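You operate a simulated robot arm through the tools that you are given. There is no shell and no other tool.

You are at the controls of a simulated two-armed robot. One attempt, no reset.

## Task
Prime the standard dispenser, then dose 5 ml into the open tube.
Fine: prime into its beaker till no bubbles show; stand the tube in the blue stand; leave the spout over that beaker.

It is judged by the outcome, as a careful person would: the job done as asked, and still so three seconds after it is handed in. It fails if anything else is knocked over, pushed out of place, dropped, spilled or broken.

## Robot
Two 7-joint arms with fingered hands on one trunk that stands fixed in place. Base frame: the origin is at the foot of the trunk, x ahead of it, y to its left, z up; the work surface is at about z = 900. Lengths are in mm, angles in rad, forces in N, time in s.
The left shoulder is at [70, 171, 1477], the right one opposite. Payload 5 kg a hand.
The TCP of each hand is the grasp point between the finger pads, 43 mm short of the fingertips. In the tool frame z runs along the fingers and y along their closing line. The gripper opens to 144 mm. The gripper's body begins 50 mm behind the TCP. The gripper is a hand of 5 fingers: y runs from the thumb to the fingers, the wrist lies at [-21, -124, -221] in the tool frame, and closing takes about 1.5 s.
Orientation is that of the tool frame in the base frame, as a unit quaternion [x, y, z, w]. With the fingers straight down and the wrist toward the robot, the tool's x, y and z point along [0, 1, 0], [1, 0, 0] and [0, 0, -1] of the base frame.

## Interface
- The arms move only by the tool jog_arm. It takes "left_rows", "right_rows" or both (then of equal length, played together; a hand with none holds still); each is one flat list of numbers, 6 for each row, row after row: the shift along the tool's x, y, z in mm, then the turn, a rotation vector about the tool's x, y, z in rad. In form: [x, y, z, ax, ay, az, x, y, z, ax, ay, az, ...]. A call has 1 to 20 rows; each row shifts and turns the commanded pose from where the row before left it, along the tool's axes as they then stand. "left_jaw" and "right_jaw" are, for a hand that has rows, the opening in per cent of the stroke, from 0 (shut) to 100 (fully open), set as the call begins (left out, the last holds). Rows are played at 5 a second. More than 50 mm and 0.15 rad between two rows, or a gripper value outside its range, and nothing of the call is played. Where a pose cannot be reached the arm comes as near as it can. A force on the tool above 60 N (or 10 N above the force at the start of the call, whichever is more), or a blocked arm, ends the call early, and 0.2 s more pass. The fingers move at their own pace (about 45 mm/s each) and stop on an object; they squeeze with about 29 N. The grip force told is the motor's: it shows also when the fingers shut on nothing. Time passes only in rows, and 0.2 s behind the last, so rows that do not move let the fingers close. It gives the time, the measured TCP pose, the force on the tool (base axes), the opening and the grip force at its end, in the units of the frame above (readings bear some noise), with the torque about the TCP (base axes, N m) and any sound that the robot's microphone picked up.
- Cameras (640 x 400 px; columns grow to the right, rows downward): "scene" is now at [126.9, -52.5, 1716.3]; the picture's right is [-0.61, -0.79, 0.00], its down [-0.46, 0.35, -0.81] and it looks along [0.65, -0.50, -0.58] (base axes); focal length 312 px, centre (320, 200). "left" rides on the left gripper at [-86, -108, -168] in its tool frame; the picture's right is [-0.80, -0.28, 0.53], its down [0.54, -0.73, 0.42] and it looks along [0.27, 0.63, 0.73] (tool axes); focal length 275 px, centre (320, 200). "right" rides on the right gripper at [86, -108, -168] in its tool frame; the picture's right is [-0.80, 0.28, -0.53], its down [-0.54, -0.73, 0.42] and it looks along [-0.27, 0.63, 0.73] (tool axes); focal length 275 px, centre (320, 200). There is no depth. A picture from a camera that has moved, and an enlarged one, comes with that camera's place and axes in the base frame and with its lens. The place of the scene camera against the robot may be out by one fixed shift of up to 12 mm in any direction.
- capture(camera): a new picture of that camera. It takes no simulated time.
- move_column(by): slides the trunk up (or, below 0, down) by that many mm; the arms and the scene camera ride with it, the base frame stays. It gives what a move gives, with no picture.
- curl_fingers(index, middle, ring, little, thumb_bend, thumb_turn, hand): sets how far each is bent, from 0 (flat) to 1 (curled in); at 0.3 the hand is open as for a grip, at 0.7 the pads meet at the TCP. One left out holds its place. A second passes; each finger stops where it meets its share of the squeeze, and holds until it gets a number again. A gripper value or a shape takes the hand back. It gives what a move gives, with no picture; readings hold the bend of each and the force on index, middle, ring, little, thumb and palm. thumb_turn goes from beside the hand (0) to across from the fingers (1), as for a grip.
- preshape(shape, hand): the hand has 5 fingers and takes this shape, open, in about a second: jaw (thumb against the fingers, like two jaws); tri (thumb and two fingers); tip (a fingertip pinch); poke (one finger out to press); point (the index stretched); flat (the hand flat); cup (the hand cupped); fist (a fist). The gripper value then closes the fingers along that shape, each until it touches; the sizes above hold for jaw. It gives what a move gives, with no picture.
- head_to(pan, tilt): turns the head with the scene camera to pan (to the left, within 1.501 rad either way) and tilt (down, from -0.506 to 1.204), counted from straight ahead of the robot. It gives what a move gives.
- zoom(camera, box): a new picture of the part [left, top, right, bottom] of that camera's present view, enlarged. It takes no simulated time.
- job_done(): hands the job in; it is judged then, once.

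Nothing tells you positions but the pictures and the camera data. Unless the task says otherwise, let go and move clear before handing in.

The tools are called after ">>>" by a JSON object that holds its "api" and its "payload". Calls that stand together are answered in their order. jog_arm: Moves the arms, as the interface text tells. Its arguments: {"type":"object","properties":{"left_rows":{"type":"array","items":{"type":"number"}},"left_jaw":{"type":"number"},"right_rows":{"type":"array","items":{"type":"number"}},"right_jaw":{"type":"number"}},"required":[]} The other tools are called the same way: move_column (by) slides the trunk up or down; preshape (shape, hand) gives the hand a shape; curl_fingers (index, middle, ring, little, thumb_bend, thumb_turn, hand) moves the fingers one by one; head_to (pan, tilt) turns the head that bears the scene camera; capture (camera) takes a picture; zoom (camera, box) takes an enlarged picture of a part of a camera's view; job_done () hands the job in.

At the start:

```text
clock: 0.0
left_tool_pos: [819.0, -105.2, 1489.0]
left_tool_rot: [0.707, 0.707, 0.0, 0.0]
left_contact_force: [-0.1, -0.1, -0.8]
left_torque: [0.0, 0.02, 0.01]
left_width: 143.5
left_grasp_force: 0.0
left_shape: jaw
left_bend: [0.3, 0.3, 0.3, 0.3, 0.3, 0.98]
left_finger forces: [0.0, 0.0, 0.1, 0.0, 0.0, 0.0]
right_tool_pos: [589.8, -582.2, 1469.1]
right_tool_rot: [0.707, 0.707, 0.001, -0.001]
right_contact_force: [-0.1, -0.7, -0.3]
right_torque: [-0.01, -0.03, -0.02]
right_width: 143.4
right_grasp_force: 0.1
right_shape: jaw
right_bend: [0.3, 0.3, 0.3, 0.3, 0.3, 0.98]
right_finger forces: [0.1, 0.0, 0.1, 0.0, 0.1, 0.0]
trunk travel left (down, up): [-575.0, 365.0]
head pan, tilt: [-0.654, 0.618]
```

scene: 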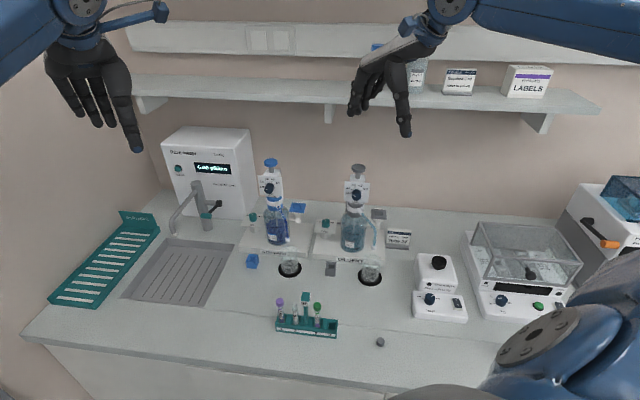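
right: 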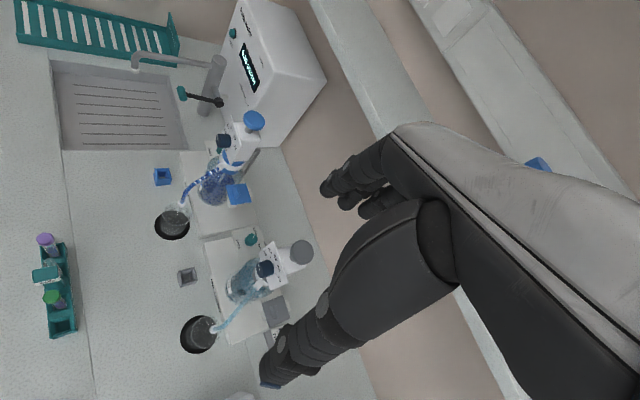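
left: 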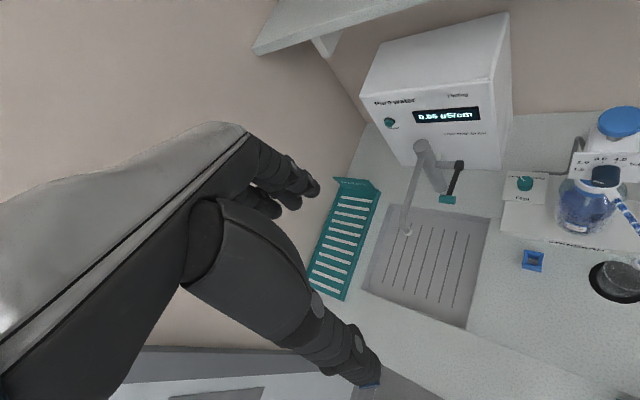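

I see a bench with two bottle-top dispensers (a blue one and a grey one), beakers in holes, a teal rack with tubes, and two small stands, one blue and one grey. I'll take close-ups before moving anything.

>>> {"api": "zoom", "payload": {"camera": "scene", "box": [230, 150, 310, 200]}}

>>> {"api": "zoom", "payload": {"camera": "scene", "box": [310, 150, 420, 220]}}

>>> {"api": "zoom", "payload": {"camera": "scene", "box": [230, 200, 420, 320]}}

>>> {"api": "zoom", "payload": {"camera": "scene", "box": [260, 280, 350, 340]}}

>>> {"api": "zoom", "payload": {"camera": "right", "box": [140, 100, 340, 360]}}

>>> {"api": "zoom", "payload": {"camera": "left", "box": [500, 100, 640, 310]}}

```text
8.00 times, centred on (270, 175) of scene
camera zoom: at [126.9, -52.5, 1716.3], right [-0.61, -0.79, 0.0], down [-0.46, 0.35, -0.81], along [0.65, -0.5, -0.58], focal length 2500 px, centre (720, 400)
```

zoom: 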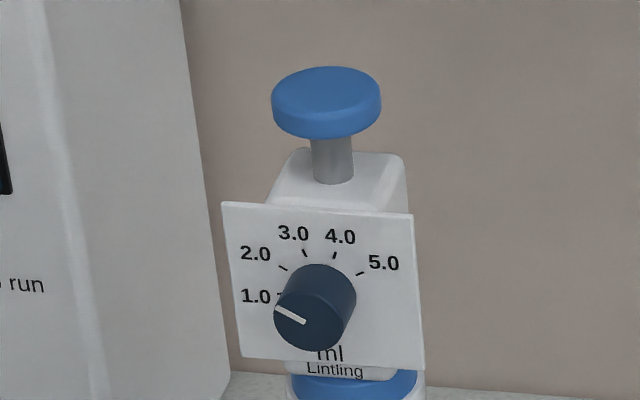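

```text
5.71 times, centred on (365, 185) of scene
camera zoom: at [126.9, -52.5, 1716.3], right [-0.61, -0.79, 0.0], down [-0.46, 0.35, -0.81], along [0.65, -0.5, -0.58], focal length 1786 px, centre (63, 286)
```

zoom: 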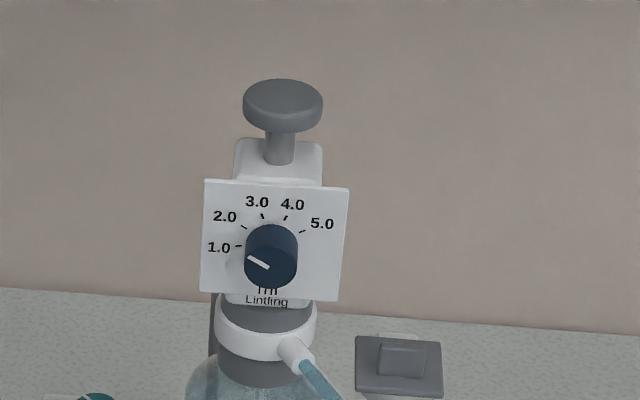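

```text
3.33 times, centred on (325, 260) of scene
camera zoom: at [126.9, -52.5, 1716.3], right [-0.61, -0.79, 0.0], down [-0.46, 0.35, -0.81], along [0.65, -0.5, -0.58], focal length 1042 px, centre (303, 0)
```

zoom: 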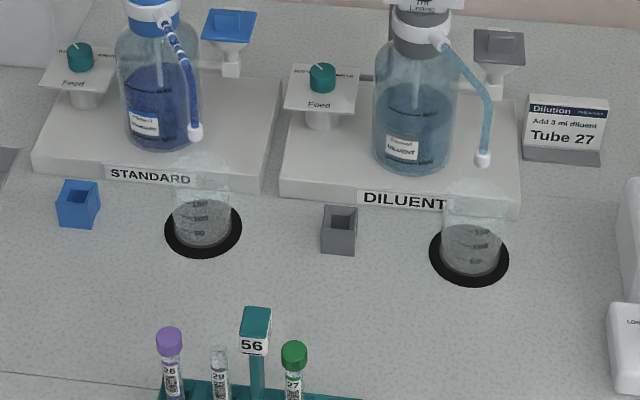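

```text
6.67 times, centred on (305, 310) of scene
camera zoom: at [126.9, -52.5, 1716.3], right [-0.61, -0.79, 0.0], down [-0.46, 0.35, -0.81], along [0.65, -0.5, -0.58], focal length 2083 px, centre (420, -533)
```

zoom: 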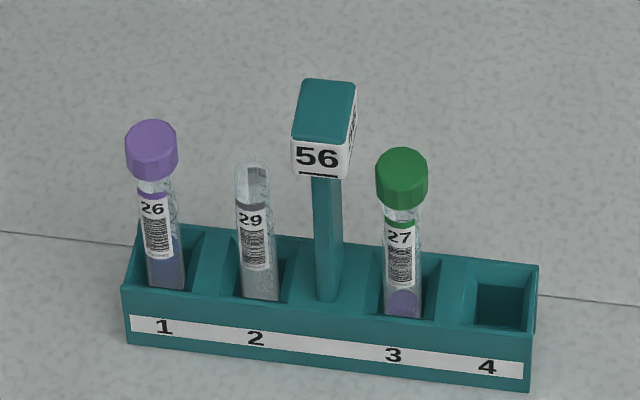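

```text
1.54 times, centred on (240, 230) of right
camera zoom: at [481.5, -495.8, 1637.5], right [0.28, -0.8, 0.53], down [-0.73, -0.54, -0.42], along [0.63, -0.27, -0.73], focal length 424 px, centre (443, 154)
```

zoom: 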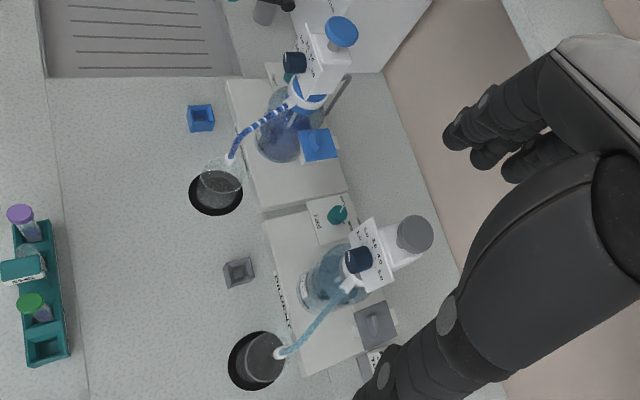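

```text
1.90 times, centred on (570, 205) of left
camera zoom: at [709.9, -190.9, 1657.2], right [-0.28, -0.8, -0.53], down [-0.73, 0.54, -0.42], along [0.63, 0.27, -0.73], focal length 524 px, centre (-156, 190)
```

zoom: 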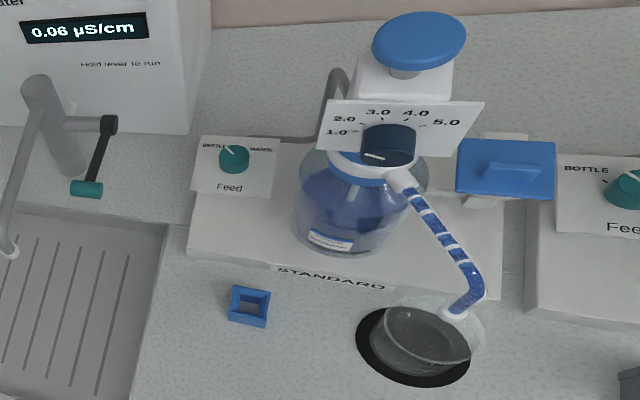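

The blue unit is the STANDARD dispenser, with bubbles in its spout line. Tube 29 has no cap, so it is the open tube. Next I'll look closely at the feed knob, the blue paddle and the stand.

>>> {"api": "zoom", "payload": {"camera": "scene", "box": [235, 200, 315, 250]}}

>>> {"api": "zoom", "payload": {"camera": "scene", "box": [240, 245, 320, 295]}}

>>> {"api": "zoom", "payload": {"camera": "left", "box": [540, 120, 640, 182]}}

>>> {"api": "zoom", "payload": {"camera": "right", "box": [180, 100, 280, 220]}}

>>> {"api": "zoom", "payload": {"camera": "scene", "box": [240, 150, 320, 280]}}

>>> {"api": "zoom", "payload": {"camera": "left", "box": [500, 160, 560, 200]}}

```text
8.00 times, centred on (275, 225) of scene
camera zoom: at [126.9, -52.5, 1716.3], right [-0.61, -0.79, 0.0], down [-0.46, 0.35, -0.81], along [0.65, -0.5, -0.58], focal length 2500 px, centre (680, 0)
```

zoom: 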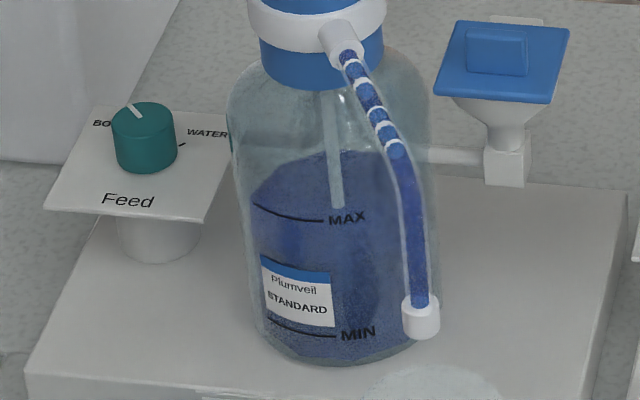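

```text
8.00 times, centred on (280, 270) of scene
camera zoom: at [126.9, -52.5, 1716.3], right [-0.61, -0.79, 0.0], down [-0.46, 0.35, -0.81], along [0.65, -0.5, -0.58], focal length 2500 px, centre (640, -360)
```

zoom: 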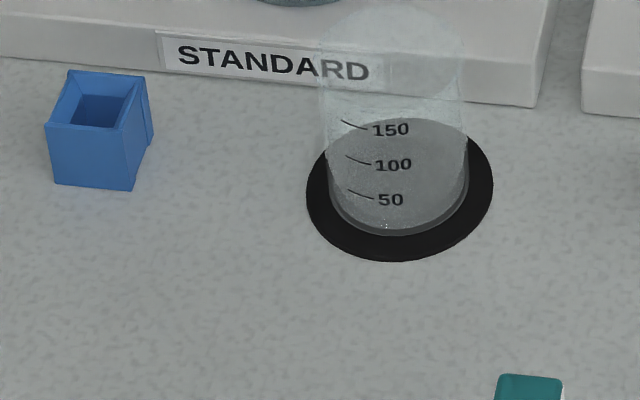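

```text
6.40 times, centred on (590, 151) of left
camera zoom: at [709.9, -190.9, 1657.2], right [-0.28, -0.8, -0.53], down [-0.73, 0.54, -0.42], along [0.63, 0.27, -0.73], focal length 1762 px, centre (-1408, 514)
```

zoom: 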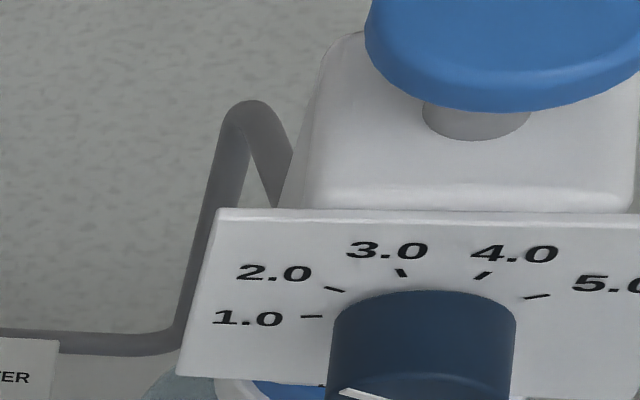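

```text
3.33 times, centred on (230, 160) of right
camera zoom: at [481.5, -495.8, 1637.5], right [0.28, -0.8, 0.53], down [-0.73, -0.54, -0.42], along [0.63, -0.27, -0.73], focal length 918 px, centre (620, 333)
```

zoom: 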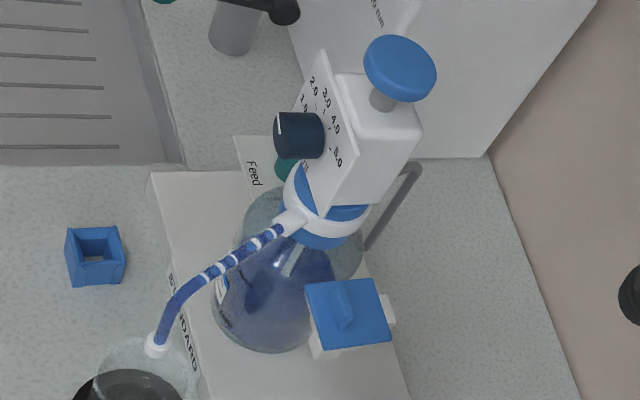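

```text
3.08 times, centred on (280, 215) of scene
camera zoom: at [126.9, -52.5, 1716.3], right [-0.61, -0.79, 0.0], down [-0.46, 0.35, -0.81], along [0.65, -0.5, -0.58], focal length 962 px, centre (443, 154)
```

zoom: 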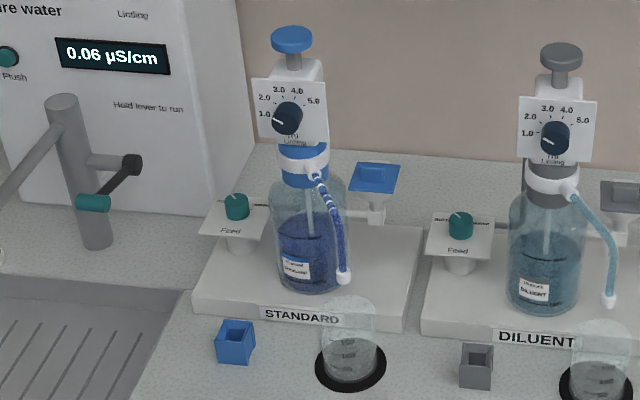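

```text
10.00 times, centred on (530, 180) of left
camera zoom: at [709.9, -190.9, 1657.2], right [-0.28, -0.8, -0.53], down [-0.73, 0.54, -0.42], along [0.63, 0.27, -0.73], focal length 2753 px, centre (-1780, 400)
```

zoom: 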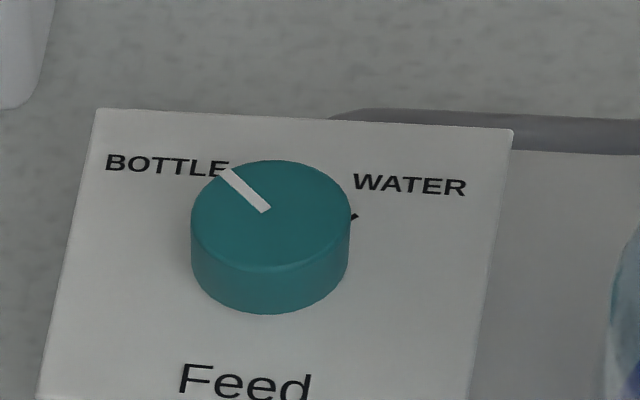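

The feed knob is on BOTTLE and the spout tip is already over the beaker. Triangulating gives the following positions:
- plunger top: about (894,-454,1247)
- spout tip: about (767,-421,1037)
- blue stand: about (861,-329)
- dial: faces (-0.71,0.71), at about z=1169

I'll bring the left hand round to face the dial, moving in stages.

>>> {"api": "jog_arm", "payload": {"left_rows": [-11, -44, 18, 0, 0, 0, -11, -44, 18, 0, 0, 0, -11, -44, 18, 0, 0, 0, -11, -44, 18, 0, 0, 0, -11, -44, 18, 0, 0, 0, 0, 0, 0, -0.1428, 0, 0, 0, 0, 0, -0.1428, 0, 0, 0, 0, 0, -0.1428, 0, 0, 0, 0, 0, -0.1428, 0, 0, 0, 0, 0, -0.1428, 0, 0, 0, 0, 0, -0.1428, 0, 0, 0, 0, 0, -0.1428, 0, 0, 0, 0, 0, -0.1428, 0, 0, 0, 0, 0, -0.1428, 0, 0, 0, 0, 0, -0.1428, 0, 0, 0, 0, 0, -0.1428, 0, 0]}}

>>> {"api": "capture", "payload": {"camera": "scene"}}

```text
clock: 3.6
left_tool_pos: [713.3, -113.3, 1519.7]
left_tool_rot: [0.477, 0.533, 0.49, 0.499]
left_contact_force: [-0.2, -0.8, 0.2]
left_torque: [-0.01, 0.01, 0.02]
left_width: 143.7
left_grasp_force: 0.1
left_shape: jaw
left_bend: [0.3, 0.3, 0.3, 0.3, 0.3, 0.98]
left_finger forces: [0.0, 0.0, 0.0, 0.0, 0.0, 0.0]
left hand out of reach, approached as far as the arm can: row 14, 15, 16
right_tool_pos: [588.6, -583.7, 1469.8]
right_tool_rot: [0.707, 0.707, 0.0, 0.0]
right_contact_force: [-0.3, -0.7, -0.2]
right_torque: [0.03, -0.05, -0.03]
right_width: 143.8
right_grasp_force: 0.0
right_shape: jaw
right_bend: [0.3, 0.3, 0.3, 0.3, 0.3, 0.98]
right_finger forces: [0.0, 0.1, 0.0, 0.0, 0.0, 0.0]
trunk travel left (down, up): [-575.0, 365.0]
head pan, tilt: [-0.654, 0.618]
stopped in row 16 (left hand): the arm was blocked; the commanded pose is now the measured one
```

```text
taken
camera scene: at [125.4, -54.9, 1716.3], right [-0.61, -0.79, 0.0], down [-0.46, 0.35, -0.81], along [0.65, -0.5, -0.58], focal length 312 px, centre (320, 200)
```

scene: 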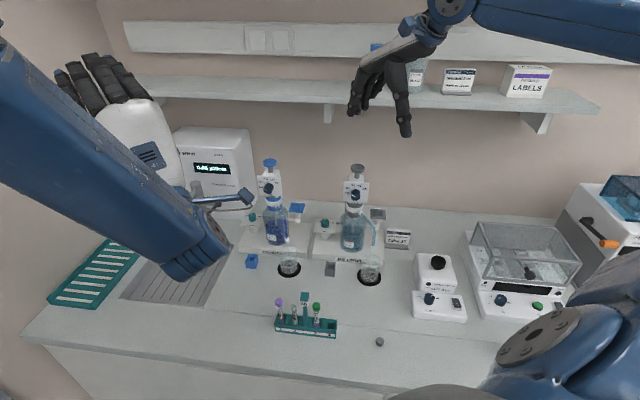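

The left hand now points forward but stopped at a reach limit. I'll lower it and turn it right toward the dial, still well clear of the dispensers.

>>> {"api": "jog_arm", "payload": {"left_rows": [-20, -34, 0, 0, 0, 0, -20, -34, 0, 0, 0, 0, -20, -34, 0, 0, 0, 0, -20, -34, 0, 0, 0, 0, -20, -34, 0, 0, 0, 0, 0, 0, 0, 0, -0.1309, 0, 0, 0, 0, 0, -0.1309, 0, 0, 0, 0, 0, -0.1309, 0, 0, 0, 0, 0, -0.1309, 0, 0, 0, 0, 0, -0.1309, 0, 0, 0, 0, 0, -0.1309, 0]}}

>>> {"api": "capture", "payload": {"camera": "scene"}}

>>> {"api": "capture", "payload": {"camera": "left"}}

```text
clock: 6.0
left_tool_pos: [772.9, -221.7, 1387.8]
left_tool_rot: [0.629, 0.299, 0.27, 0.665]
left_contact_force: [0.1, -0.1, -0.5]
left_torque: [-0.03, 0.01, -0.05]
left_width: 143.5
left_grasp_force: 0.1
left_shape: jaw
left_bend: [0.3, 0.3, 0.3, 0.3, 0.3, 0.97]
left_finger forces: [0.0, 0.0, 0.1, 0.0, 0.0, 0.1]
left hand out of reach, approached as far as the arm can: row 2, 3, 4, 5
right_tool_pos: [591.1, -580.3, 1471.1]
right_tool_rot: [0.707, 0.707, -0.001, 0.0]
right_contact_force: [0.1, -0.2, 0.4]
right_torque: [-0.02, -0.03, 0.0]
right_width: 143.9
right_grasp_force: 0.1
right_shape: jaw
right_bend: [0.3, 0.3, 0.3, 0.3, 0.3, 0.98]
right_finger forces: [0.0, 0.1, 0.0, 0.0, 0.0, 0.0]
trunk travel left (down, up): [-575.0, 365.0]
head pan, tilt: [-0.654, 0.618]
```

```text
taken
camera scene: at [127.9, -50.7, 1716.4], right [-0.61, -0.79, 0.0], down [-0.46, 0.35, -0.81], along [0.65, -0.5, -0.58], focal length 312 px, centre (320, 200)
```

scene: 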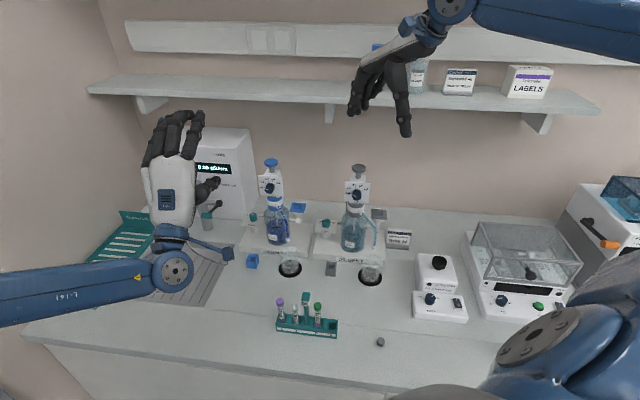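

```text
taken
camera left: at [587.9, -179.5, 1280.2], right [-0.15, -0.96, -0.22], down [0.67, 0.07, -0.74], along [0.73, -0.26, 0.63], focal length 275 px, centre (320, 200)
```

left: 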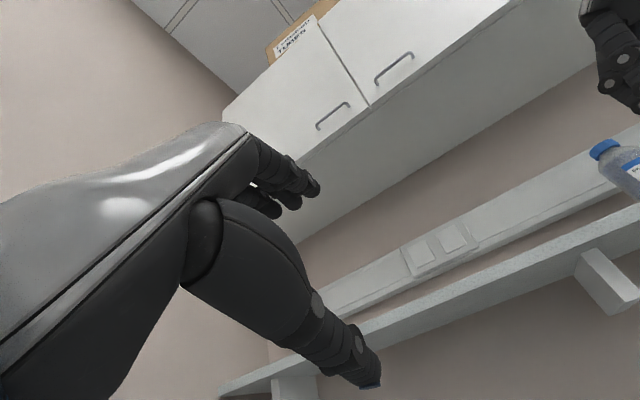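

The left hand now faces the dial direction (0.74,-0.68). I'll lower it to dial height, keeping about 100 mm in front of the knob.

>>> {"api": "jog_arm", "payload": {"left_rows": [-8, -44, 5, 0, 0, 0, -8, -44, 5, 0, 0, 0, -13, -44, 14, 0, 0, 0, -13, -44, 14, 0, 0, 0, -16, -43, 14, 0, 0, 0, -16, 0, 14, 0, 0, 0]}}

>>> {"api": "capture", "payload": {"camera": "scene"}}

>>> {"api": "capture", "payload": {"camera": "left"}}

```text
clock: 7.4
left_tool_pos: [766.7, -336.9, 1174.9]
left_tool_rot: [0.629, 0.3, 0.27, 0.665]
left_contact_force: [0.1, -0.3, 0.4]
left_torque: [0.0, 0.01, 0.0]
left_width: 144.2
left_grasp_force: 0.1
left_shape: jaw
left_bend: [0.3, 0.3, 0.3, 0.3, 0.3, 0.97]
left_finger forces: [0.0, 0.0, 0.1, 0.0, 0.0, 0.0]
right_tool_pos: [589.3, -582.0, 1468.6]
right_tool_rot: [0.706, 0.708, 0.001, 0.0]
right_contact_force: [-0.5, -0.9, 0.1]
right_torque: [0.03, -0.03, 0.02]
right_width: 143.9
right_grasp_force: 0.0
right_shape: jaw
right_bend: [0.3, 0.3, 0.3, 0.3, 0.3, 0.98]
right_finger forces: [0.0, 0.1, 0.0, 0.1, 0.1, 0.1]
trunk travel left (down, up): [-575.0, 365.0]
head pan, tilt: [-0.654, 0.618]
```

```text
taken
camera scene: at [126.2, -54.0, 1716.3], right [-0.61, -0.79, 0.0], down [-0.46, 0.35, -0.81], along [0.65, -0.49, -0.58], focal length 312 px, centre (320, 200)
```

scene: 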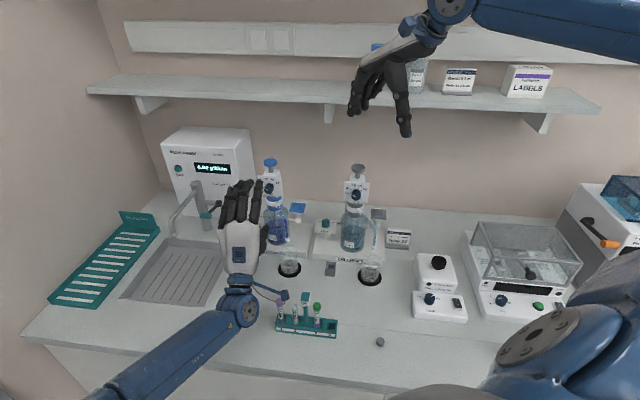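

```text
taken
camera left: at [584.2, -294.0, 1067.4], right [-0.15, -0.96, -0.22], down [0.67, 0.07, -0.74], along [0.73, -0.26, 0.63], focal length 275 px, centre (320, 200)
```

left: 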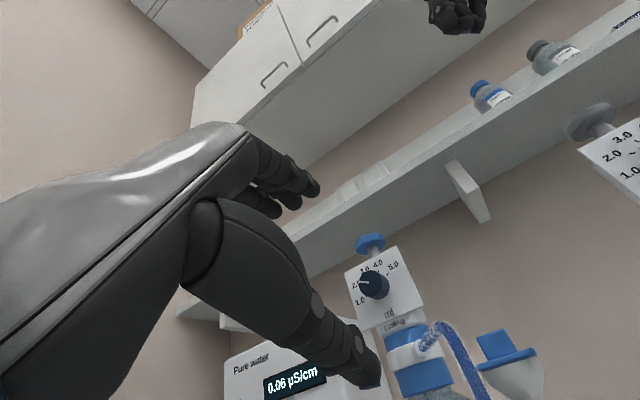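

The left camera now shows the dial clearly. I'll zoom in to read the pointer.

>>> {"api": "zoom", "payload": {"camera": "left", "box": [330, 225, 440, 335]}}

>>> {"api": "zoom", "payload": {"camera": "scene", "box": [200, 170, 320, 330]}}

```text
3.64 times, centred on (385, 280) of left
camera zoom: at [584.2, -294.0, 1067.4], right [-0.15, -0.96, -0.22], down [0.67, 0.07, -0.74], along [0.73, -0.26, 0.63], focal length 1001 px, centre (84, -91)
```

zoom: 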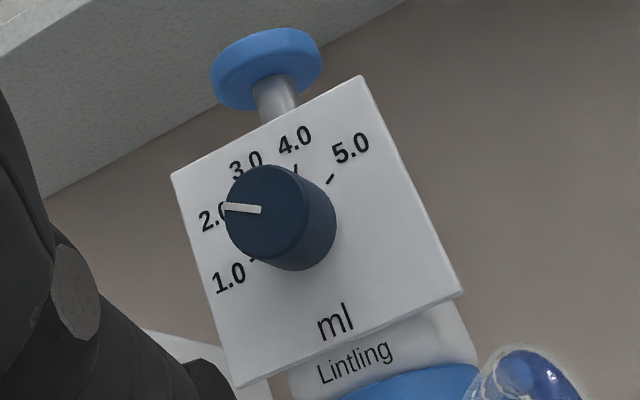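

```text
2.50 times, centred on (260, 250) of scene
camera zoom: at [126.2, -54.0, 1716.3], right [-0.61, -0.79, 0.0], down [-0.46, 0.35, -0.81], along [0.65, -0.49, -0.58], focal length 781 px, centre (470, 75)
```

zoom: 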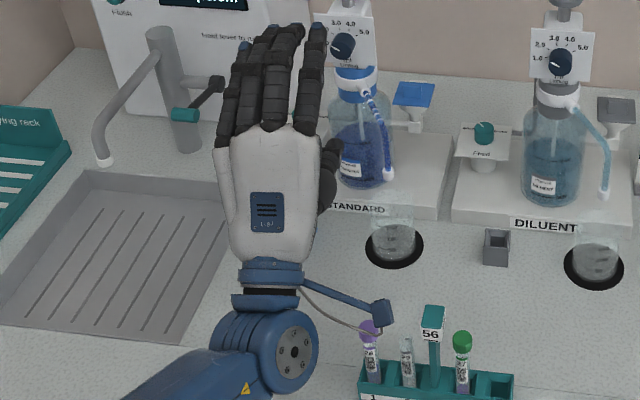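

The pointer reads about 2.0 and needs roughly 125° clockwise to reach 5.0. The knob is about 30 mm in diameter, with its front centre near (863,-421,1180). I'll try the three-finger shape and see how the fingers lie before going in.

>>> {"api": "preshape", "payload": {"hand": "left", "shape": "tri"}}

>>> {"api": "zoom", "payload": {"camera": "scene", "box": [200, 160, 300, 300]}}

>>> {"api": "capture", "payload": {"camera": "left"}}

```text
clock: 8.3
left_tool_pos: [769.4, -336.3, 1175.1]
left_tool_rot: [0.629, 0.3, 0.27, 0.665]
left_contact_force: [0.5, -0.2, 0.1]
left_torque: [-0.03, -0.01, 0.04]
left_width: 144.0
left_grasp_force: 0.1
left_shape: tri
left_bend: [0.3, 0.3, 0.99, 0.99, 0.3, 0.97]
left_finger forces: [0.1, 0.1, 0.0, 0.1, 0.0, 0.0]
right_tool_pos: [589.7, -581.2, 1469.9]
right_tool_rot: [0.707, 0.707, 0.0, 0.001]
right_contact_force: [-0.1, 0.5, 0.8]
right_torque: [-0.02, 0.02, 0.01]
right_width: 143.5
right_grasp_force: 0.0
right_shape: jaw
right_bend: [0.3, 0.3, 0.3, 0.3, 0.3, 0.98]
right_finger forces: [0.1, 0.0, 0.0, 0.0, 0.0, 0.0]
trunk travel left (down, up): [-575.0, 365.0]
head pan, tilt: [-0.654, 0.618]
```

```text
2.86 times, centred on (250, 230) of scene
camera zoom: at [127.0, -52.1, 1716.3], right [-0.61, -0.79, 0.0], down [-0.46, 0.35, -0.81], along [0.65, -0.5, -0.58], focal length 893 px, centre (520, 114)
```

zoom: 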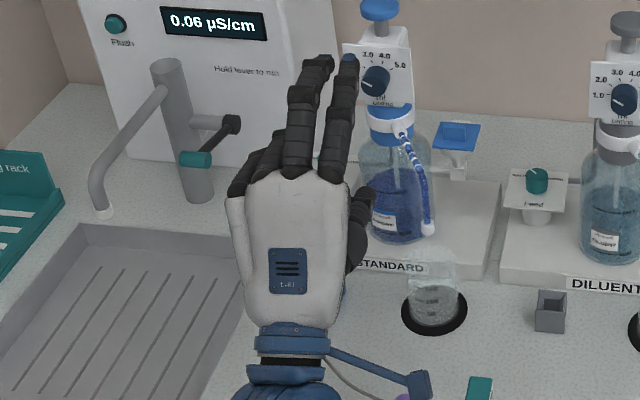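

```text
taken
camera left: at [584.4, -292.8, 1067.9], right [-0.15, -0.96, -0.22], down [0.66, 0.07, -0.74], along [0.73, -0.26, 0.63], focal length 275 px, centre (320, 200)
```

left: 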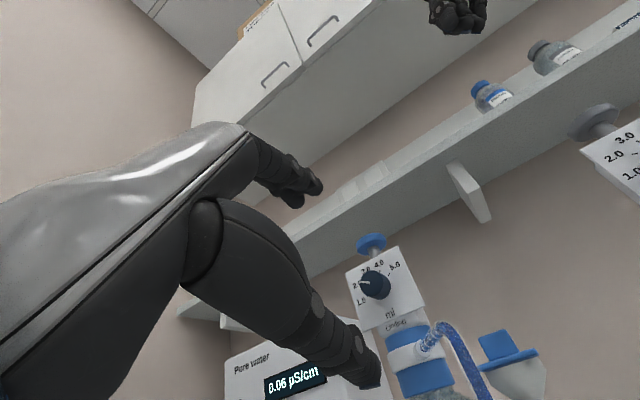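

The index, middle and thumb form the grip. I'll close it in free air to about knob size to see where the tips meet.

>>> {"api": "jog_arm", "payload": {"left_rows": [0, 0, 0, 0, 0, 0, 0, 0, 0, 0, 0, 0, 0, 0, 0, 0, 0, 0, 0, 0, 0, 0, 0, 0, 0, 0, 0, 0, 0, 0, 0, 0, 0, 0, 0, 0, 0, 0, 0, 0, 0, 0, 0, 0, 0, 0, 0, 0], "left_jaw": 24}}

>>> {"api": "zoom", "payload": {"camera": "scene", "box": [200, 160, 300, 300]}}

>>> {"api": "capture", "payload": {"camera": "left"}}

```text
clock: 10.1
left_tool_pos: [768.5, -336.2, 1174.7]
left_tool_rot: [0.629, 0.3, 0.27, 0.665]
left_contact_force: [-0.1, 0.3, 0.2]
left_torque: [-0.01, 0.01, -0.01]
left_width: 35.2
left_grasp_force: 0.2
left_shape: tri
left_bend: [0.74, 0.57, 0.99, 0.99, 0.74, 1.0]
left_finger forces: [0.0, 0.0, 0.1, 0.0, 0.1, 0.0]
right_tool_pos: [590.8, -581.6, 1470.6]
right_tool_rot: [0.707, 0.707, 0.001, -0.001]
right_contact_force: [-0.5, 0.5, 0.7]
right_torque: [0.0, -0.03, -0.03]
right_width: 144.1
right_grasp_force: 0.0
right_shape: jaw
right_bend: [0.3, 0.3, 0.3, 0.3, 0.3, 0.98]
right_finger forces: [0.0, 0.1, 0.0, 0.1, 0.0, 0.0]
trunk travel left (down, up): [-575.0, 365.0]
head pan, tilt: [-0.654, 0.618]
```

```text
2.86 times, centred on (250, 230) of scene
camera zoom: at [126.9, -52.5, 1716.3], right [-0.61, -0.79, 0.0], down [-0.46, 0.35, -0.81], along [0.65, -0.5, -0.58], focal length 893 px, centre (520, 114)
```

zoom: 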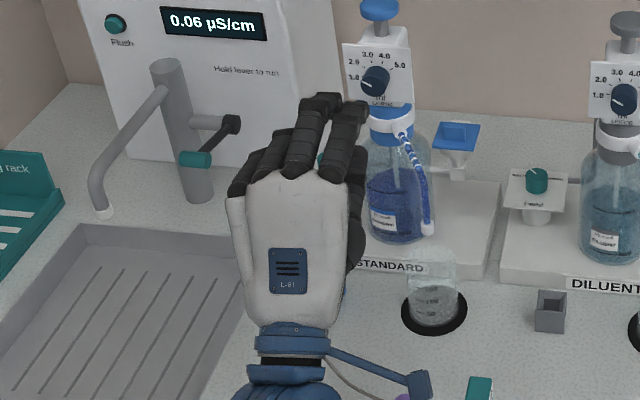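

```text
taken
camera left: at [584.4, -293.2, 1067.9], right [-0.15, -0.96, -0.22], down [0.66, 0.07, -0.74], along [0.73, -0.26, 0.63], focal length 275 px, centre (320, 200)
```

left: 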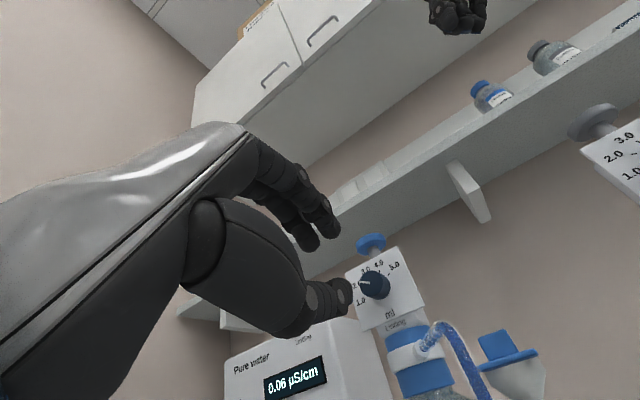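

The tips meet about 30 mm beyond the TCP, and the grip is centred on the tool axis. I'll square the hand to the dial and move to a standoff with the fingers partly open.

>>> {"api": "jog_arm", "payload": {"left_rows": [0, 0, 0, 0.03, -0.044, 0, 3.2, 2.6, 35, 0, 0, 0, 3.2, 2.6, 35, 0, 0, 0, 0, 0, 0, 0, 0, 0], "left_jaw": 48}}

>>> {"api": "zoom", "payload": {"camera": "scene", "box": [210, 140, 330, 260]}}

>>> {"api": "capture", "payload": {"camera": "left"}}

>>> {"api": "capture", "payload": {"camera": "right"}}

```text
clock: 11.1
left_tool_pos: [821.6, -379.8, 1182.9]
left_tool_rot: [0.644, 0.29, 0.251, 0.662]
left_contact_force: [0.3, 0.7, 0.8]
left_torque: [0.01, 0.01, -0.01]
left_width: 68.6
left_grasp_force: 0.0
left_shape: tri
left_bend: [0.74, 0.46, 0.99, 0.99, 0.71, 1.0]
left_finger forces: [0.1, 0.1, 0.0, 0.1, 0.0, 0.0]
right_tool_pos: [589.7, -579.5, 1470.8]
right_tool_rot: [0.707, 0.707, 0.001, 0.0]
right_contact_force: [0.3, 0.6, -0.5]
right_torque: [-0.08, 0.01, 0.01]
right_width: 143.8
right_grasp_force: 0.1
right_shape: jaw
right_bend: [0.3, 0.3, 0.3, 0.3, 0.3, 0.98]
right_finger forces: [0.0, 0.0, 0.0, 0.1, 0.0, 0.0]
trunk travel left (down, up): [-575.0, 365.0]
head pan, tilt: [-0.654, 0.618]
```

```text
3.33 times, centred on (270, 200) of scene
camera zoom: at [126.6, -50.6, 1716.4], right [-0.61, -0.79, 0.0], down [-0.46, 0.35, -0.82], along [0.65, -0.5, -0.58], focal length 1042 px, centre (487, 200)
```

zoom: 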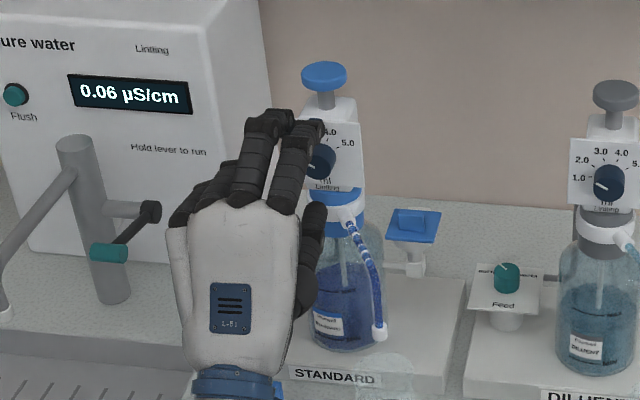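

```text
taken
camera left: at [636.7, -327.2, 1079.5], right [-0.2, -0.95, -0.23], down [0.65, 0.05, -0.76], along [0.73, -0.3, 0.61], focal length 275 px, centre (320, 200)
```

left: 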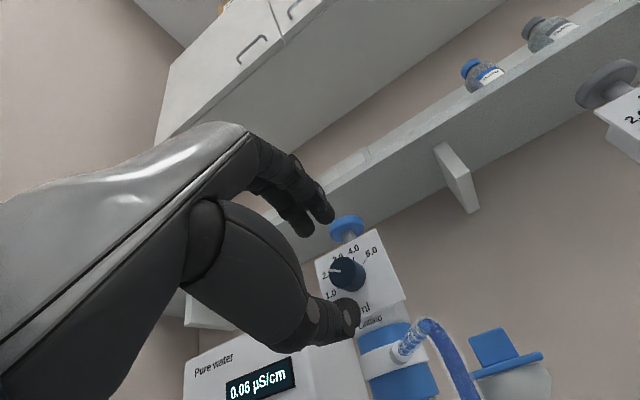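

```text
taken
camera right: at [481.2, -493.9, 1638.3], right [0.28, -0.8, 0.53], down [-0.73, -0.54, -0.42], along [0.63, -0.27, -0.73], focal length 275 px, centre (320, 200)
```

right: 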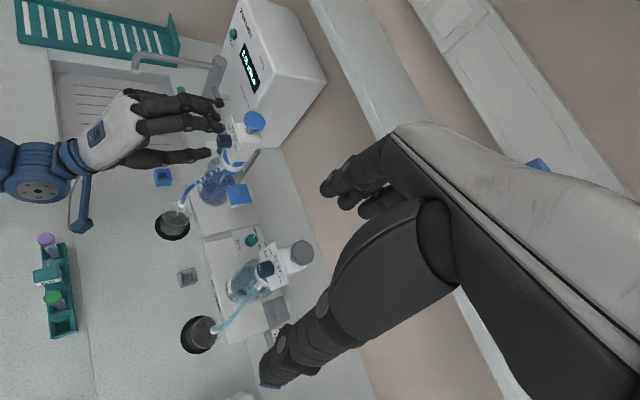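

The standoff looks aligned. I'll let the fingers settle and check from the side with the right camera.

>>> {"api": "jog_arm", "payload": {"left_rows": [0, 0, 0, 0, 0, 0, 0, 0, 0, 0, 0, 0, 0, 0, 0, 0, 0, 0]}}

>>> {"api": "zoom", "payload": {"camera": "right", "box": [130, 70, 290, 220]}}

>>> {"api": "zoom", "payload": {"camera": "left", "box": [240, 160, 430, 360]}}

```text
clock: 11.9
left_tool_pos: [819.7, -382.3, 1181.9]
left_tool_rot: [0.644, 0.289, 0.251, 0.662]
left_contact_force: [-0.1, -1.1, 0.0]
left_torque: [-0.02, 0.0, 0.02]
left_width: 68.3
left_grasp_force: 0.2
left_shape: tri
left_bend: [0.74, 0.46, 0.99, 0.99, 0.71, 1.0]
left_finger forces: [0.1, 0.1, 0.0, 0.0, 0.1, 0.0]
right_tool_pos: [590.1, -581.1, 1470.3]
right_tool_rot: [0.707, 0.707, -0.001, 0.0]
right_contact_force: [0.2, 0.0, 0.1]
right_torque: [-0.01, 0.0, 0.05]
right_width: 143.4
right_grasp_force: 0.0
right_shape: jaw
right_bend: [0.3, 0.3, 0.3, 0.3, 0.3, 0.98]
right_finger forces: [0.1, 0.0, 0.0, 0.0, 0.0, 0.0]
trunk travel left (down, up): [-575.0, 365.0]
head pan, tilt: [-0.654, 0.618]
```

```text
2.67 times, centred on (210, 145) of right
camera zoom: at [481.4, -495.1, 1637.8], right [0.28, -0.8, 0.53], down [-0.73, -0.54, -0.42], along [0.63, -0.27, -0.73], focal length 734 px, centre (613, 347)
```

zoom: 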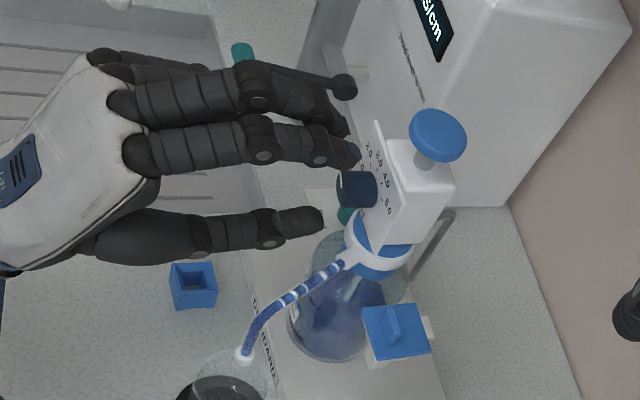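

```text
2.00 times, centred on (335, 260) of left
camera zoom: at [636.6, -328.0, 1079.3], right [-0.2, -0.95, -0.24], down [0.65, 0.05, -0.76], along [0.73, -0.3, 0.61], focal length 551 px, centre (290, 80)
```

zoom: 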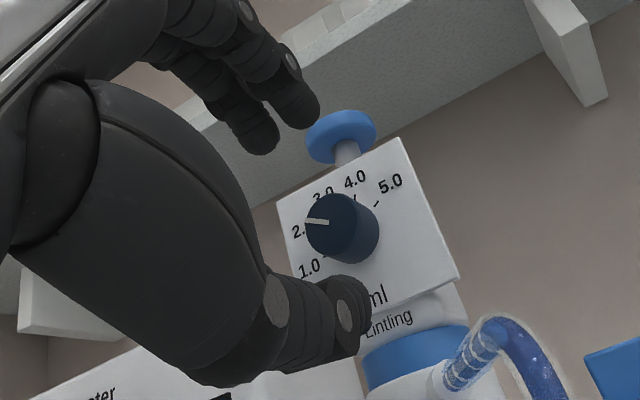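

The knob sits between the index and middle above and the thumb below. I'll advance about 38 mm slowly and check again before closing.

>>> {"api": "jog_arm", "payload": {"left_rows": [0.5, -0.5, 10, 0, 0, 0, 0.5, -0.5, 10, 0, 0, 0, 0, -0.5, 10, 0, 0, 0, 0, 0, 8, 0, 0, 0]}}

>>> {"api": "zoom", "payload": {"camera": "right", "box": [180, 90, 280, 190]}}

>>> {"api": "zoom", "payload": {"camera": "left", "box": [240, 160, 430, 360]}}

```text
clock: 12.9
left_tool_pos: [834.6, -395.4, 1180.5]
left_tool_rot: [0.645, 0.29, 0.253, 0.66]
left_contact_force: [-0.4, 0.0, 0.0]
left_torque: [-0.01, -0.02, 0.0]
left_width: 68.8
left_grasp_force: 0.0
left_shape: tri
left_bend: [0.74, 0.46, 0.99, 0.99, 0.71, 1.0]
left_finger forces: [0.1, 0.0, 0.0, 0.0, 0.1, 0.1]
left hand out of reach, approached as far as the arm can: row 3, 4
right_tool_pos: [588.7, -580.5, 1470.6]
right_tool_rot: [0.707, 0.707, 0.001, 0.0]
right_contact_force: [0.3, -0.1, 0.1]
right_torque: [-0.04, -0.01, 0.01]
right_width: 143.6
right_grasp_force: 0.1
right_shape: jaw
right_bend: [0.3, 0.3, 0.3, 0.3, 0.3, 0.98]
right_finger forces: [0.0, 0.0, 0.1, 0.1, 0.0, 0.0]
trunk travel left (down, up): [-575.0, 365.0]
head pan, tilt: [-0.654, 0.618]
```

```text
4.00 times, centred on (230, 140) of right
camera zoom: at [481.4, -495.4, 1637.7], right [0.28, -0.8, 0.53], down [-0.73, -0.54, -0.42], along [0.63, -0.27, -0.73], focal length 1101 px, centre (680, 440)
```

zoom: 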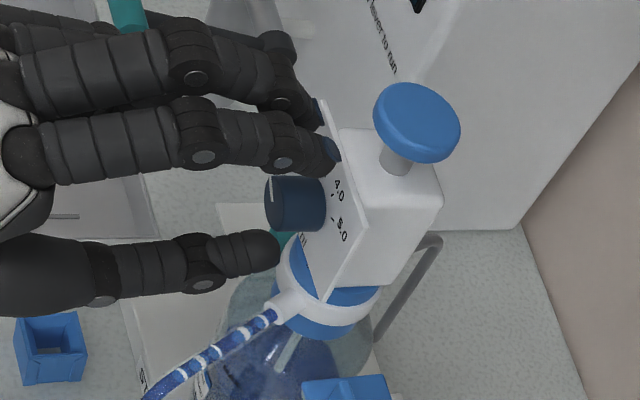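

```text
2.00 times, centred on (335, 260) of left
camera zoom: at [650.9, -341.3, 1077.1], right [-0.19, -0.95, -0.24], down [0.65, 0.06, -0.76], along [0.73, -0.3, 0.61], focal length 551 px, centre (290, 80)
```

zoom: 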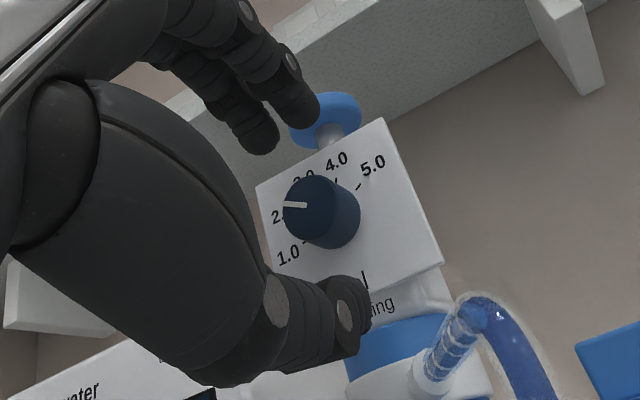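

The left arm ran out of reach about 20 mm short of the knob. I'll back off, raise the hand and lower the trunk 200 mm so it can reach, then approach again.

>>> {"api": "jog_arm", "payload": {"left_rows": [0, 0, -40, 0, 0, 0, 0, 0, -40, 0, 0, 0, 0, 40, -10, 0, 0, 0, 0, 42, 0, 0, 0, 0, 0, 42, 0, 0, 0, 0, 0, 42, 0, 0, 0, 0, 0, 42, 0, 0, 0, 0]}}

```text
clock: 14.5
left_tool_pos: [778.3, -323.9, 1385.8]
left_tool_rot: [0.644, 0.291, 0.253, 0.66]
left_contact_force: [-0.6, -0.6, -0.1]
left_torque: [-0.03, -0.03, 0.04]
left_width: 68.7
left_grasp_force: 0.0
left_shape: tri
left_bend: [0.74, 0.46, 0.99, 0.99, 0.71, 1.0]
left_finger forces: [0.1, 0.0, 0.0, 0.1, 0.0, 0.0]
right_tool_pos: [589.9, -581.7, 1470.0]
right_tool_rot: [0.707, 0.707, 0.0, -0.001]
right_contact_force: [0.1, 0.5, 0.2]
right_torque: [0.02, -0.04, -0.01]
right_width: 143.6
right_grasp_force: 0.1
right_shape: jaw
right_bend: [0.3, 0.3, 0.3, 0.3, 0.3, 0.98]
right_finger forces: [0.0, 0.1, 0.0, 0.0, 0.1, 0.0]
trunk travel left (down, up): [-575.0, 365.0]
head pan, tilt: [-0.654, 0.618]
```

>>> {"api": "move_column", "payload": {"by": -200}}

>>> {"api": "capture", "payload": {"camera": "scene"}}

>>> {"api": "capture", "payload": {"camera": "left"}}

```text
clock: 16.7
left_tool_pos: [779.1, -322.6, 1186.8]
left_tool_rot: [0.644, 0.29, 0.252, 0.662]
left_contact_force: [-0.4, 0.6, 0.3]
left_torque: [0.01, -0.03, -0.02]
left_width: 69.2
left_grasp_force: 0.1
left_shape: tri
left_bend: [0.74, 0.46, 0.99, 0.99, 0.71, 1.0]
left_finger forces: [0.1, 0.1, 0.0, 0.0, 0.0, 0.0]
right_tool_pos: [589.2, -581.8, 1270.2]
right_tool_rot: [0.707, 0.707, 0.0, -0.001]
right_contact_force: [-0.5, 0.1, -0.2]
right_torque: [-0.06, 0.02, 0.0]
right_width: 143.9
right_grasp_force: 0.0
right_shape: jaw
right_bend: [0.3, 0.3, 0.3, 0.3, 0.3, 0.98]
right_finger forces: [0.0, 0.1, 0.0, 0.0, 0.1, 0.0]
trunk travel left (down, up): [-375.0, 565.0]
head pan, tilt: [-0.654, 0.618]
```

```text
taken
camera scene: at [126.7, -52.4, 1516.4], right [-0.61, -0.79, 0.0], down [-0.46, 0.35, -0.81], along [0.65, -0.5, -0.58], focal length 312 px, centre (320, 200)
```

scene: 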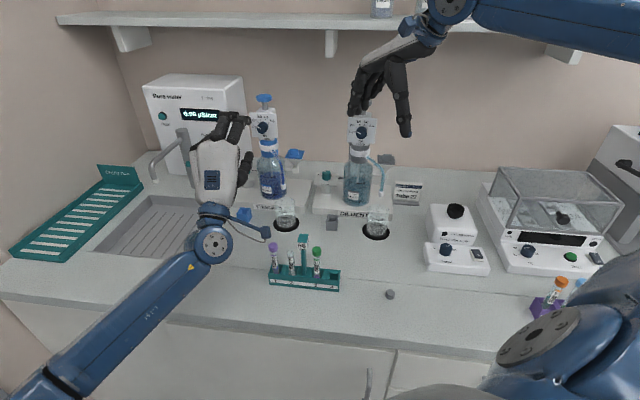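

```text
taken
camera left: at [595.0, -269.7, 1082.9], right [-0.2, -0.95, -0.24], down [0.65, 0.05, -0.76], along [0.73, -0.3, 0.61], focal length 275 px, centre (320, 200)
```

left: 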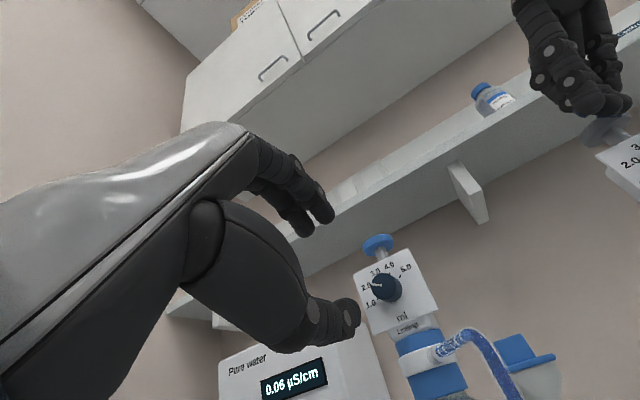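

The trunk is lowered with the hand in the same frame as before. I'll approach again to just in front of the knob, then check.

>>> {"api": "jog_arm", "payload": {"left_rows": [-2.5, -1.7, 20, 0, 0, 0, -2.5, -1.7, 20, 0, 0, 0, -2.5, -1.7, 20, 0, 0, 0, -2.5, -1.7, 15, 0, 0, 0, 0, 0, 15, 0, 0, 0]}}

>>> {"api": "zoom", "payload": {"camera": "left", "box": [240, 160, 430, 360]}}

>>> {"api": "zoom", "payload": {"camera": "scene", "box": [180, 80, 310, 240]}}

```text
clock: 17.9
left_tool_pos: [836.5, -393.5, 1178.7]
left_tool_rot: [0.645, 0.289, 0.252, 0.661]
left_contact_force: [0.3, -0.3, -0.3]
left_torque: [0.01, 0.03, 0.01]
left_width: 69.1
left_grasp_force: 0.1
left_shape: tri
left_bend: [0.74, 0.46, 0.99, 0.99, 0.71, 1.0]
left_finger forces: [0.1, 0.0, 0.1, 0.0, 0.0, 0.0]
right_tool_pos: [590.2, -583.0, 1269.9]
right_tool_rot: [0.707, 0.707, 0.0, -0.002]
right_contact_force: [-0.6, -0.5, -1.2]
right_torque: [-0.01, -0.02, 0.0]
right_width: 143.9
right_grasp_force: 0.1
right_shape: jaw
right_bend: [0.3, 0.3, 0.3, 0.3, 0.3, 0.98]
right_finger forces: [0.1, 0.0, 0.1, 0.2, 0.1, 0.0]
trunk travel left (down, up): [-375.0, 565.0]
head pan, tilt: [-0.654, 0.618]
```

```text
2.00 times, centred on (335, 260) of left
camera zoom: at [651.7, -340.6, 1075.8], right [-0.2, -0.95, -0.24], down [0.65, 0.05, -0.76], along [0.73, -0.3, 0.61], focal length 551 px, centre (290, 80)
```

zoom: 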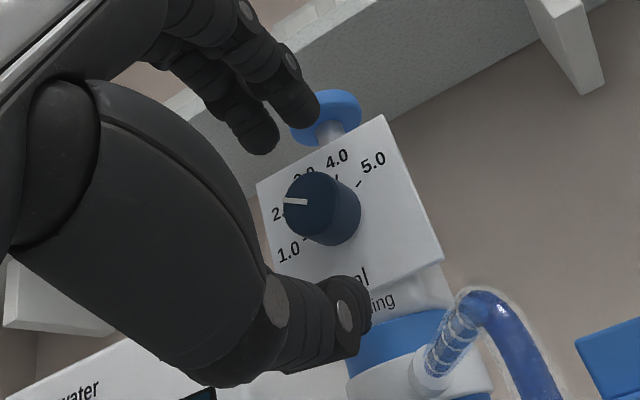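

```text
2.50 times, centred on (245, 160) of scene
camera zoom: at [127.0, -53.2, 1516.2], right [-0.61, -0.79, 0.0], down [-0.46, 0.35, -0.81], along [0.65, -0.5, -0.58], focal length 781 px, centre (508, 300)
```

zoom: 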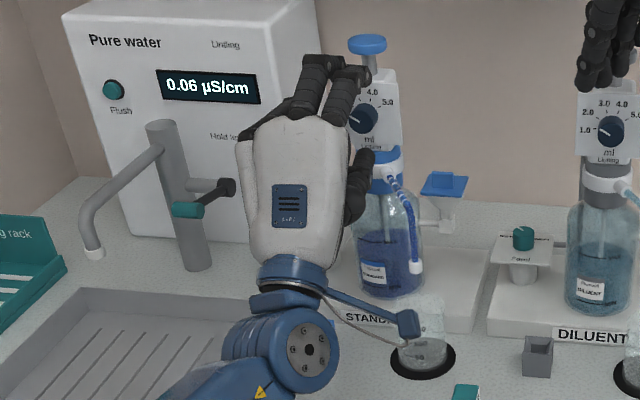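

The knob is within 3 mm of the grip axis. I'll advance the last 20 mm and close on it.

>>> {"api": "jog_arm", "payload": {"left_rows": [-1, -2.5, 7, 0, 0, 0, 0, 0, 7, 0, 0, 0, 0, 0, 6, 0, 0, 0]}}

>>> {"api": "zoom", "payload": {"camera": "left", "box": [240, 160, 430, 360]}}

>>> {"api": "zoom", "payload": {"camera": "right", "box": [0, 0, 320, 200]}}

```text
clock: 18.7
left_tool_pos: [843.9, -403.2, 1181.2]
left_tool_rot: [0.642, 0.289, 0.252, 0.664]
left_contact_force: [-40.4, 40.4, -2.2]
left_torque: [2.31, 2.32, -0.53]
left_width: 72.6
left_grasp_force: 0.0
left_shape: tri
left_bend: [0.74, 0.46, 0.99, 0.99, 0.72, 1.0]
left_finger forces: [0.0, 0.1, 0.0, 0.0, 57.9, 0.1]
right_tool_pos: [585.0, -576.9, 1275.2]
right_tool_rot: [0.706, 0.708, 0.0, 0.002]
right_contact_force: [0.4, -0.8, -1.1]
right_torque: [0.04, 0.02, 0.01]
right_width: 143.4
right_grasp_force: 0.1
right_shape: jaw
right_bend: [0.3, 0.3, 0.3, 0.3, 0.3, 0.98]
right_finger forces: [0.0, 0.0, 0.1, 0.0, 0.0, 0.0]
trunk travel left (down, up): [-375.0, 565.0]
head pan, tilt: [-0.654, 0.618]
```

```text
2.00 times, centred on (335, 260) of left
camera zoom: at [660.1, -350.4, 1077.2], right [-0.19, -0.95, -0.23], down [0.66, 0.05, -0.75], along [0.73, -0.3, 0.62], focal length 551 px, centre (290, 80)
```

zoom: 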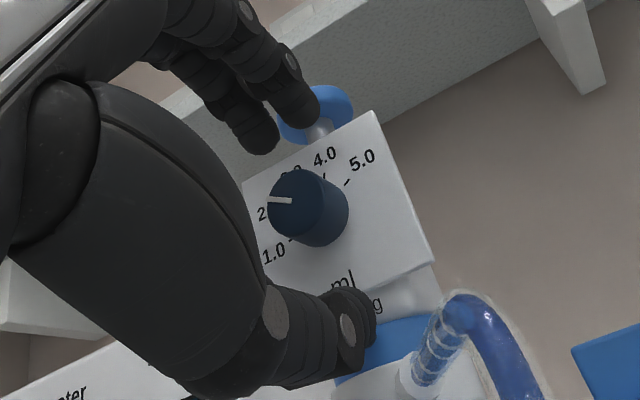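

```text
2.00 times, centred on (160, 100) of right
camera zoom: at [476.1, -489.8, 1441.3], right [0.28, -0.79, 0.54], down [-0.72, -0.54, -0.42], along [0.63, -0.27, -0.73], focal length 551 px, centre (640, 400)
```

zoom: 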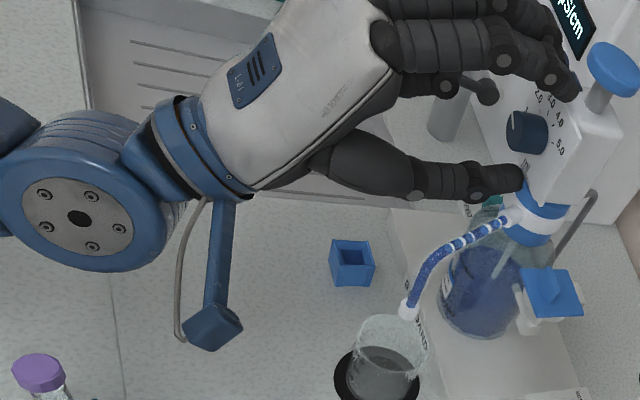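

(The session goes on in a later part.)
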